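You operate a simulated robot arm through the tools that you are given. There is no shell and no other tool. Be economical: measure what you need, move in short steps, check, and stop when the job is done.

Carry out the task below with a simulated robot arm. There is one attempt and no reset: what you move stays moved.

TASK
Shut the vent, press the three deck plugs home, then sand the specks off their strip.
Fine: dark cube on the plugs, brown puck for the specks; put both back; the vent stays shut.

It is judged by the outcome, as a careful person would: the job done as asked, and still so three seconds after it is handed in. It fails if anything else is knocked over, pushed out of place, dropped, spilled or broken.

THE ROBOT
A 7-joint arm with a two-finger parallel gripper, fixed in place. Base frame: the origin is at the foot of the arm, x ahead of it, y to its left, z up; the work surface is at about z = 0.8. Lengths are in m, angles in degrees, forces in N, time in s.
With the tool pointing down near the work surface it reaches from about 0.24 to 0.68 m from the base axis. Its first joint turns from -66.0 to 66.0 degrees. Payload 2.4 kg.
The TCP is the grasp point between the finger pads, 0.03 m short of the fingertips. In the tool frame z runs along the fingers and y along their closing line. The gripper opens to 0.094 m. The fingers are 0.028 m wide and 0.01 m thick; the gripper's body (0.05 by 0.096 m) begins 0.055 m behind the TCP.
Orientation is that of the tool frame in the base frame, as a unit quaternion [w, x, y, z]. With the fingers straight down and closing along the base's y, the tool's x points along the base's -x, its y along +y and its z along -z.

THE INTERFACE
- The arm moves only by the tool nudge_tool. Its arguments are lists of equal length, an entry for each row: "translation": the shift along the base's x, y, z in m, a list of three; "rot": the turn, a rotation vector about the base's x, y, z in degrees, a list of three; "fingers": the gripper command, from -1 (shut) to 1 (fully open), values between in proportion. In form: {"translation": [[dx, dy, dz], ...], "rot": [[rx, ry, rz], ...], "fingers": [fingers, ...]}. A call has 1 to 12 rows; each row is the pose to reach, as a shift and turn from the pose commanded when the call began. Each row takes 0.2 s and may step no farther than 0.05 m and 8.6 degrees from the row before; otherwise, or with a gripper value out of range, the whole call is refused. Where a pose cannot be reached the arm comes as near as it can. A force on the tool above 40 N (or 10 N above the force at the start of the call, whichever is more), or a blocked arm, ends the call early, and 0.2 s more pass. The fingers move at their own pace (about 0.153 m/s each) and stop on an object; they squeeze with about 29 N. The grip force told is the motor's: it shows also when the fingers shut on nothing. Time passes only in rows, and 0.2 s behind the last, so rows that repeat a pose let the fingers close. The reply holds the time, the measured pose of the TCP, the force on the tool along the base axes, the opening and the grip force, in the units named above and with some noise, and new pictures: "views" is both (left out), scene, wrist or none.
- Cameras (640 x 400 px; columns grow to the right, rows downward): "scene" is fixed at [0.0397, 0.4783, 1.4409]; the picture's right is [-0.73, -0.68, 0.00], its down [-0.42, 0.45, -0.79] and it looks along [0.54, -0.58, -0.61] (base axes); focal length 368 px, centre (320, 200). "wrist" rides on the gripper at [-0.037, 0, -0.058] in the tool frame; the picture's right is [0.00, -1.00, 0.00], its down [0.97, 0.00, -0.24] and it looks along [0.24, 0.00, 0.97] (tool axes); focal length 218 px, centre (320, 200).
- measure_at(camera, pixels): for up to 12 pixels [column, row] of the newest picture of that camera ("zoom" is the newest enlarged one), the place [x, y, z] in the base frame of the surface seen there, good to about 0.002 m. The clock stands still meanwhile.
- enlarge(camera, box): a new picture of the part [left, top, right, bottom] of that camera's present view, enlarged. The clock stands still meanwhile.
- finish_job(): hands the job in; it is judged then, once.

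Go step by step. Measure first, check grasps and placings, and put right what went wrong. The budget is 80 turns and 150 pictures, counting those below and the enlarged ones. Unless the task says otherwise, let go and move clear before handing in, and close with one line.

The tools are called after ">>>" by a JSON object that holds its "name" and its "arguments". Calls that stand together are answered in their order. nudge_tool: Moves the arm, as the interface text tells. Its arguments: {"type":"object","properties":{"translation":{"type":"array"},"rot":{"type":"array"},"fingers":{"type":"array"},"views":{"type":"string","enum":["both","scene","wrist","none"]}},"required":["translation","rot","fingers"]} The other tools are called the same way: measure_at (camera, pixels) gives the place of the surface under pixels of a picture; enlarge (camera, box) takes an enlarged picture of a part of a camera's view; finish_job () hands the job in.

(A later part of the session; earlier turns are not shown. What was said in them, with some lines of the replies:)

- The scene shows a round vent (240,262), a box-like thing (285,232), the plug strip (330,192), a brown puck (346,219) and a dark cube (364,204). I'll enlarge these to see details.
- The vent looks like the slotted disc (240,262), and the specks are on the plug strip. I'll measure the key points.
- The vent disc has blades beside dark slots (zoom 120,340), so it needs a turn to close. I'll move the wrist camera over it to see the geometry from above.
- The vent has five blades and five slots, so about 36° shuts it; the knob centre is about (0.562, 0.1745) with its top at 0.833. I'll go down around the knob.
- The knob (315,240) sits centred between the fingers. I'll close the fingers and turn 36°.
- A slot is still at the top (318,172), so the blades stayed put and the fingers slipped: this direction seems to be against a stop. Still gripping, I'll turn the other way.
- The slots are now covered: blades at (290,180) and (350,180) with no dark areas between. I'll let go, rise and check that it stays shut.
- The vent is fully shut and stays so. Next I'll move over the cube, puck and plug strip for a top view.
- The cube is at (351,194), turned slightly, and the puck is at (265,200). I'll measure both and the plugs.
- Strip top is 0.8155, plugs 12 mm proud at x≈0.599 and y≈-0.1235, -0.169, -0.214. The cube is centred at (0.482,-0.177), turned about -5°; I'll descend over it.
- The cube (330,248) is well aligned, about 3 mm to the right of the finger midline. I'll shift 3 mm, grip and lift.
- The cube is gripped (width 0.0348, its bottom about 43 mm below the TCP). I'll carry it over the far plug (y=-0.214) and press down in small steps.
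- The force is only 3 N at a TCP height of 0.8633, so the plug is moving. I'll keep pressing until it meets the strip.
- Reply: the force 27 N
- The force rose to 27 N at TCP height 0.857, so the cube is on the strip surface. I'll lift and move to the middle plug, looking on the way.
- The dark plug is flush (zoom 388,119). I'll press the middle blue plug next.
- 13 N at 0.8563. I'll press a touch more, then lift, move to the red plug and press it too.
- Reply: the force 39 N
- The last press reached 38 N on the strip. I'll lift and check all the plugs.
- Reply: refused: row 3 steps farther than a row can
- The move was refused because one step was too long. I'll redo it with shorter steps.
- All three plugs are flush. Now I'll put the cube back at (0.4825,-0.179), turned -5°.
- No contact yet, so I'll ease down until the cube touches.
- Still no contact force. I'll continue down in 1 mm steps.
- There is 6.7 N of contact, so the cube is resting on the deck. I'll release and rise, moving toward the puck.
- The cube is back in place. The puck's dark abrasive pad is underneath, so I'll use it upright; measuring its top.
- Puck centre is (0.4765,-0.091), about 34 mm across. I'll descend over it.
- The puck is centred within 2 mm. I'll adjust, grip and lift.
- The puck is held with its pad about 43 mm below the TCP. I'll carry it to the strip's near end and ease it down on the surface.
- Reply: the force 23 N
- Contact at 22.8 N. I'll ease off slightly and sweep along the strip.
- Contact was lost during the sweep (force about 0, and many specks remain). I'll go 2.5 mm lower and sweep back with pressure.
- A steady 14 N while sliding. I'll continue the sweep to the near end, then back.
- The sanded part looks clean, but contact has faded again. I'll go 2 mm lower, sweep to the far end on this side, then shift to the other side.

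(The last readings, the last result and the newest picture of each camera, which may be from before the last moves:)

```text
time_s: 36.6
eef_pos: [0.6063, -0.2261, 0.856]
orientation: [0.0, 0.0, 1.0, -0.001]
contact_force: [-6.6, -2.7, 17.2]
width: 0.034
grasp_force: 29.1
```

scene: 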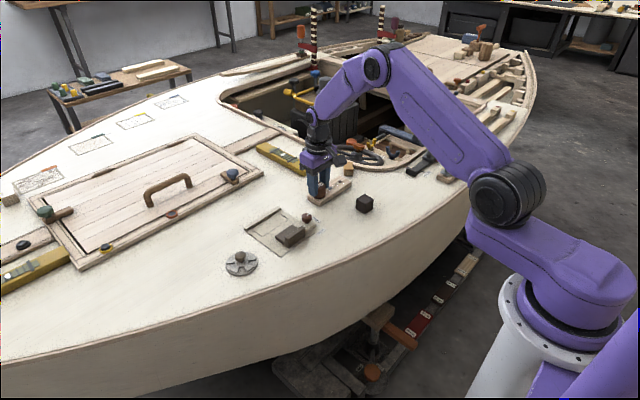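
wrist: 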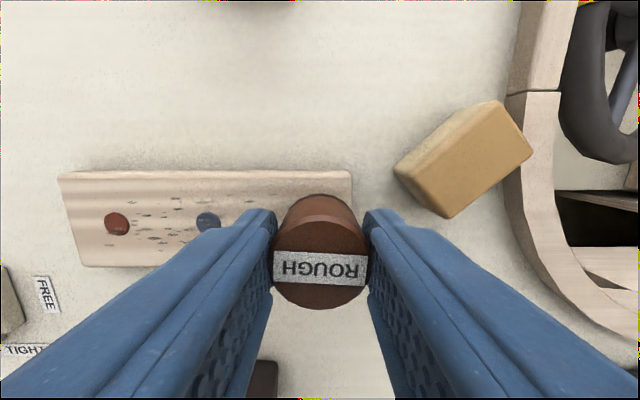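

Contact is good at 17 N. I'll sweep the other side to the near end, then lift and inspect.

>>> {"name": "nudge_tool", "arguments": {"translation": [[0, 0.014, -0.0003], [0, 0.028, -0.0003], [0, 0.042, -0.0003], [0, 0.056, -0.0005], [0, 0.07, -0.0005], [0, 0.084, -0.0006], [0, 0.098, -0.0006], [0, 0.11, -0.0006], [-0.01, 0.11, 0.02], [-0.03, 0.09, 0.05], [-0.06, 0.07, 0.08]], "rot": [[0, 0, 0], [0, 0, 0], [0, 0, 0], [0, 0, 0], [0, 0, 0], [0, 0, 0], [0, 0, 0], [0, 0, 0], [0, 0, 0], [0, 0, 0], [0, 0, 0]], "fingers": [-1, -1, -1, -1, -1, -1, -1, -1, -1, -1, -1], "views": "wrist"}}

>>> {"name": "enlarge", "arguments": {"camera": "wrist", "box": [220, 40, 420, 160]}}

>>> {"name": "enlarge", "arguments": {"camera": "scene", "box": [300, 165, 380, 235]}}

```text
time_s: 39.0
eef_pos: [0.5483, -0.1539, 0.9359]
orientation: [0.0, -0.001, 1.0, 0.001]
contact_force: [0.4, -0.9, -0.4]
width: 0.0347
grasp_force: 29.3
```

wrist: 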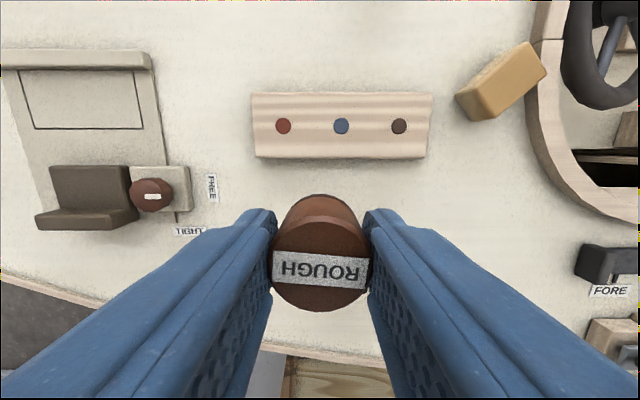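

```text
3.20 times, centred on (320, 100) of wrist
```

zoom: 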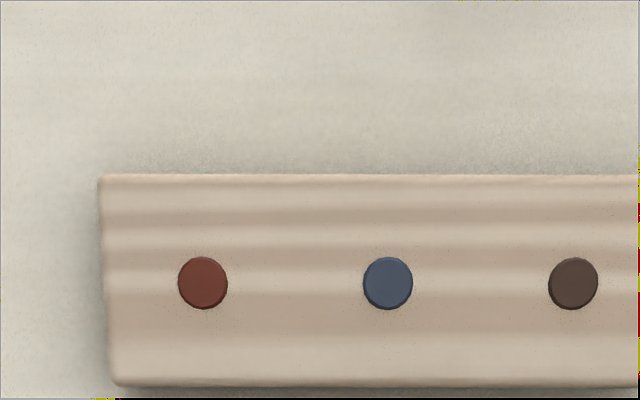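

```text
5.71 times, centred on (340, 200) of scene
```

zoom: 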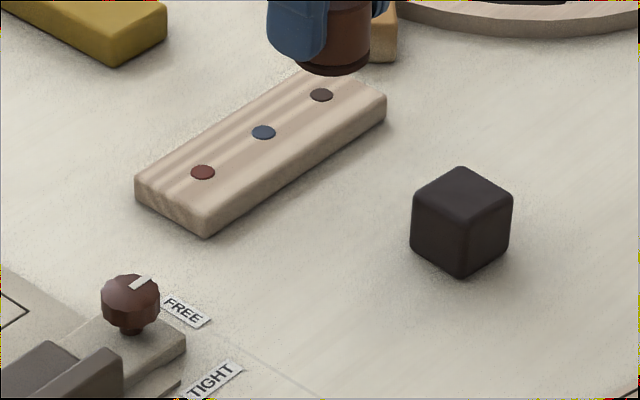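

The strip is clean and the plugs are flush. I'll take the puck back to (0.4765,-0.0915).

>>> {"name": "nudge_tool", "arguments": {"translation": [[-0.03, 0.026, 0], [-0.06, 0.052, -0.01], [-0.071, 0.0622, -0.04], [-0.071, 0.0622, -0.07], [-0.071, 0.0622, -0.086], [-0.071, 0.0622, -0.091]], "rot": [[0, 0, 0], [0, 0, 0], [0, 0, 0], [0, 0, 0], [0, 0, 0], [0, 0, 0]], "fingers": [-1, -1, -1, -1, -1, -1], "views": "none"}}

```text
time_s: 40.4
eef_pos: [0.4759, -0.0932, 0.8442]
orientation: [0.0, 0.0, 1.0, 0.0]
contact_force: [-0.5, 1.1, -0.4]
width: 0.0342
grasp_force: 28.6
```

>>> {"name": "nudge_tool", "arguments": {"translation": [[0.0005, 0.001, -0.001], [0.0005, 0.001, -0.002], [0.0005, 0.001, -0.003]], "rot": [[0, 0, 0], [0, 0, 0], [0, 0, 0]], "fingers": [-1, -1, -1], "views": "none"}}

```text
time_s: 41.2
eef_pos: [0.4774, -0.0914, 0.8406]
orientation: [0.001, 0.0, 1.0, 0.0]
contact_force: [-5.1, 1.0, 17.5]
width: 0.0341
grasp_force: 28.7
```

There is 17.5 N of contact, so the puck is resting on the deck. I'll ease off 1 mm, release and rise clear.

>>> {"name": "nudge_tool", "arguments": {"translation": [[0, 0, 0.001], [0, 0, 0.001], [0, 0, 0.001], [0, 0, 0.03], [0, 0, 0.07], [0, 0, 0.11], [-0.03, 0.0, 0.14], [-0.05, 0, 0.18]], "rot": [[0, 0, 0], [0, 0, 0], [0, 0, 0], [0, 0, 0], [0, 0, 0], [0, 0, 0], [0, 0, 0], [0, 0, 0]], "fingers": [-1, 0.2, 0.2, 0.2, 0.2, 0.2, 0.2, 0.2]}}

>>> {"name": "enlarge", "arguments": {"camera": "scene", "box": [210, 160, 390, 280]}}

>>> {"name": "enlarge", "arguments": {"camera": "wrist", "box": [50, 0, 450, 220]}}

```text
time_s: 43.0
eef_pos: [0.4287, -0.0914, 1.0219]
orientation: [0.0, 0.0, 1.0, 0.0]
contact_force: [-1.3, -0.4, -0.6]
width: 0.0561
grasp_force: 0.1
```

scene: 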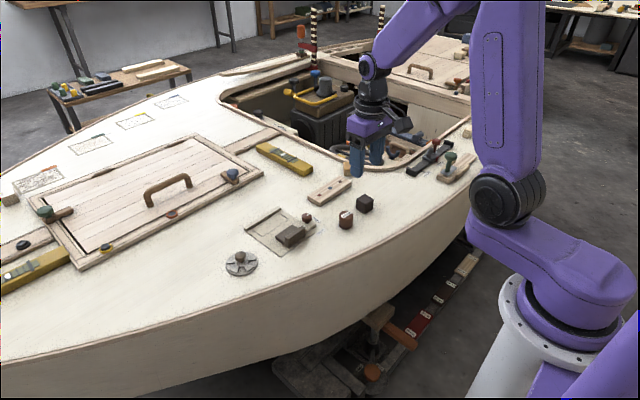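
wrist: 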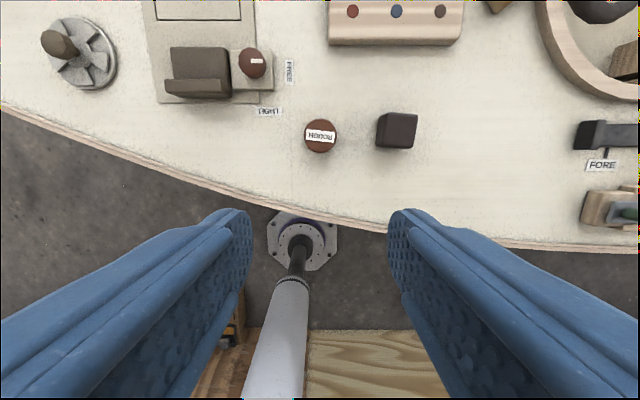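

```text
3.33 times, centred on (300, 220) of scene
```

zoom: 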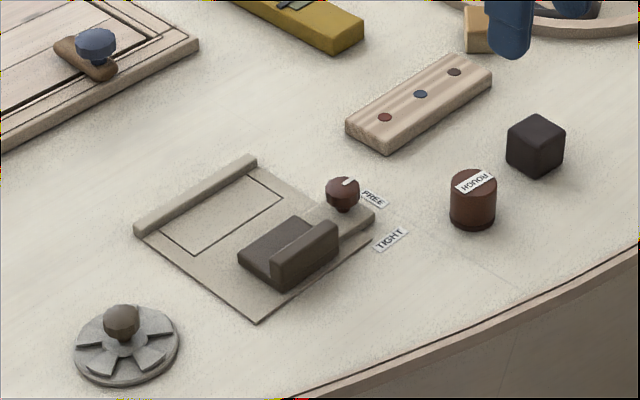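

```text
1.60 times, centred on (250, 110) of wrist
```

zoom: 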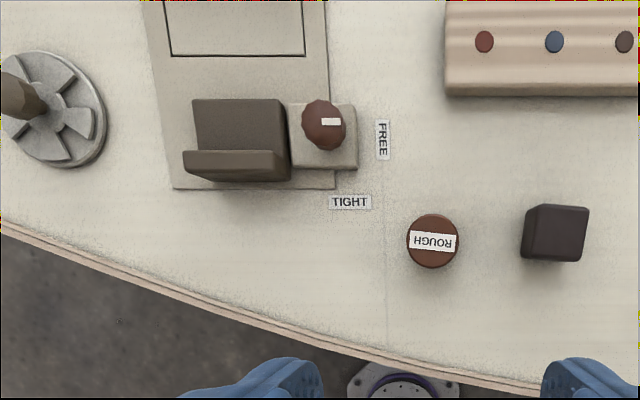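

The final pictures show the vent shut (zoom 125,345), the plugs flush on a clean strip, and the cube and puck back in place with the gripper clear. I'll hand in.

>>> {"name": "finish_job", "arguments": {}}

```text
The job is handed in.
```

The vent is shut, the three plugs are flush, the specks are sanded off the strip, and the cube and puck are back where they were.
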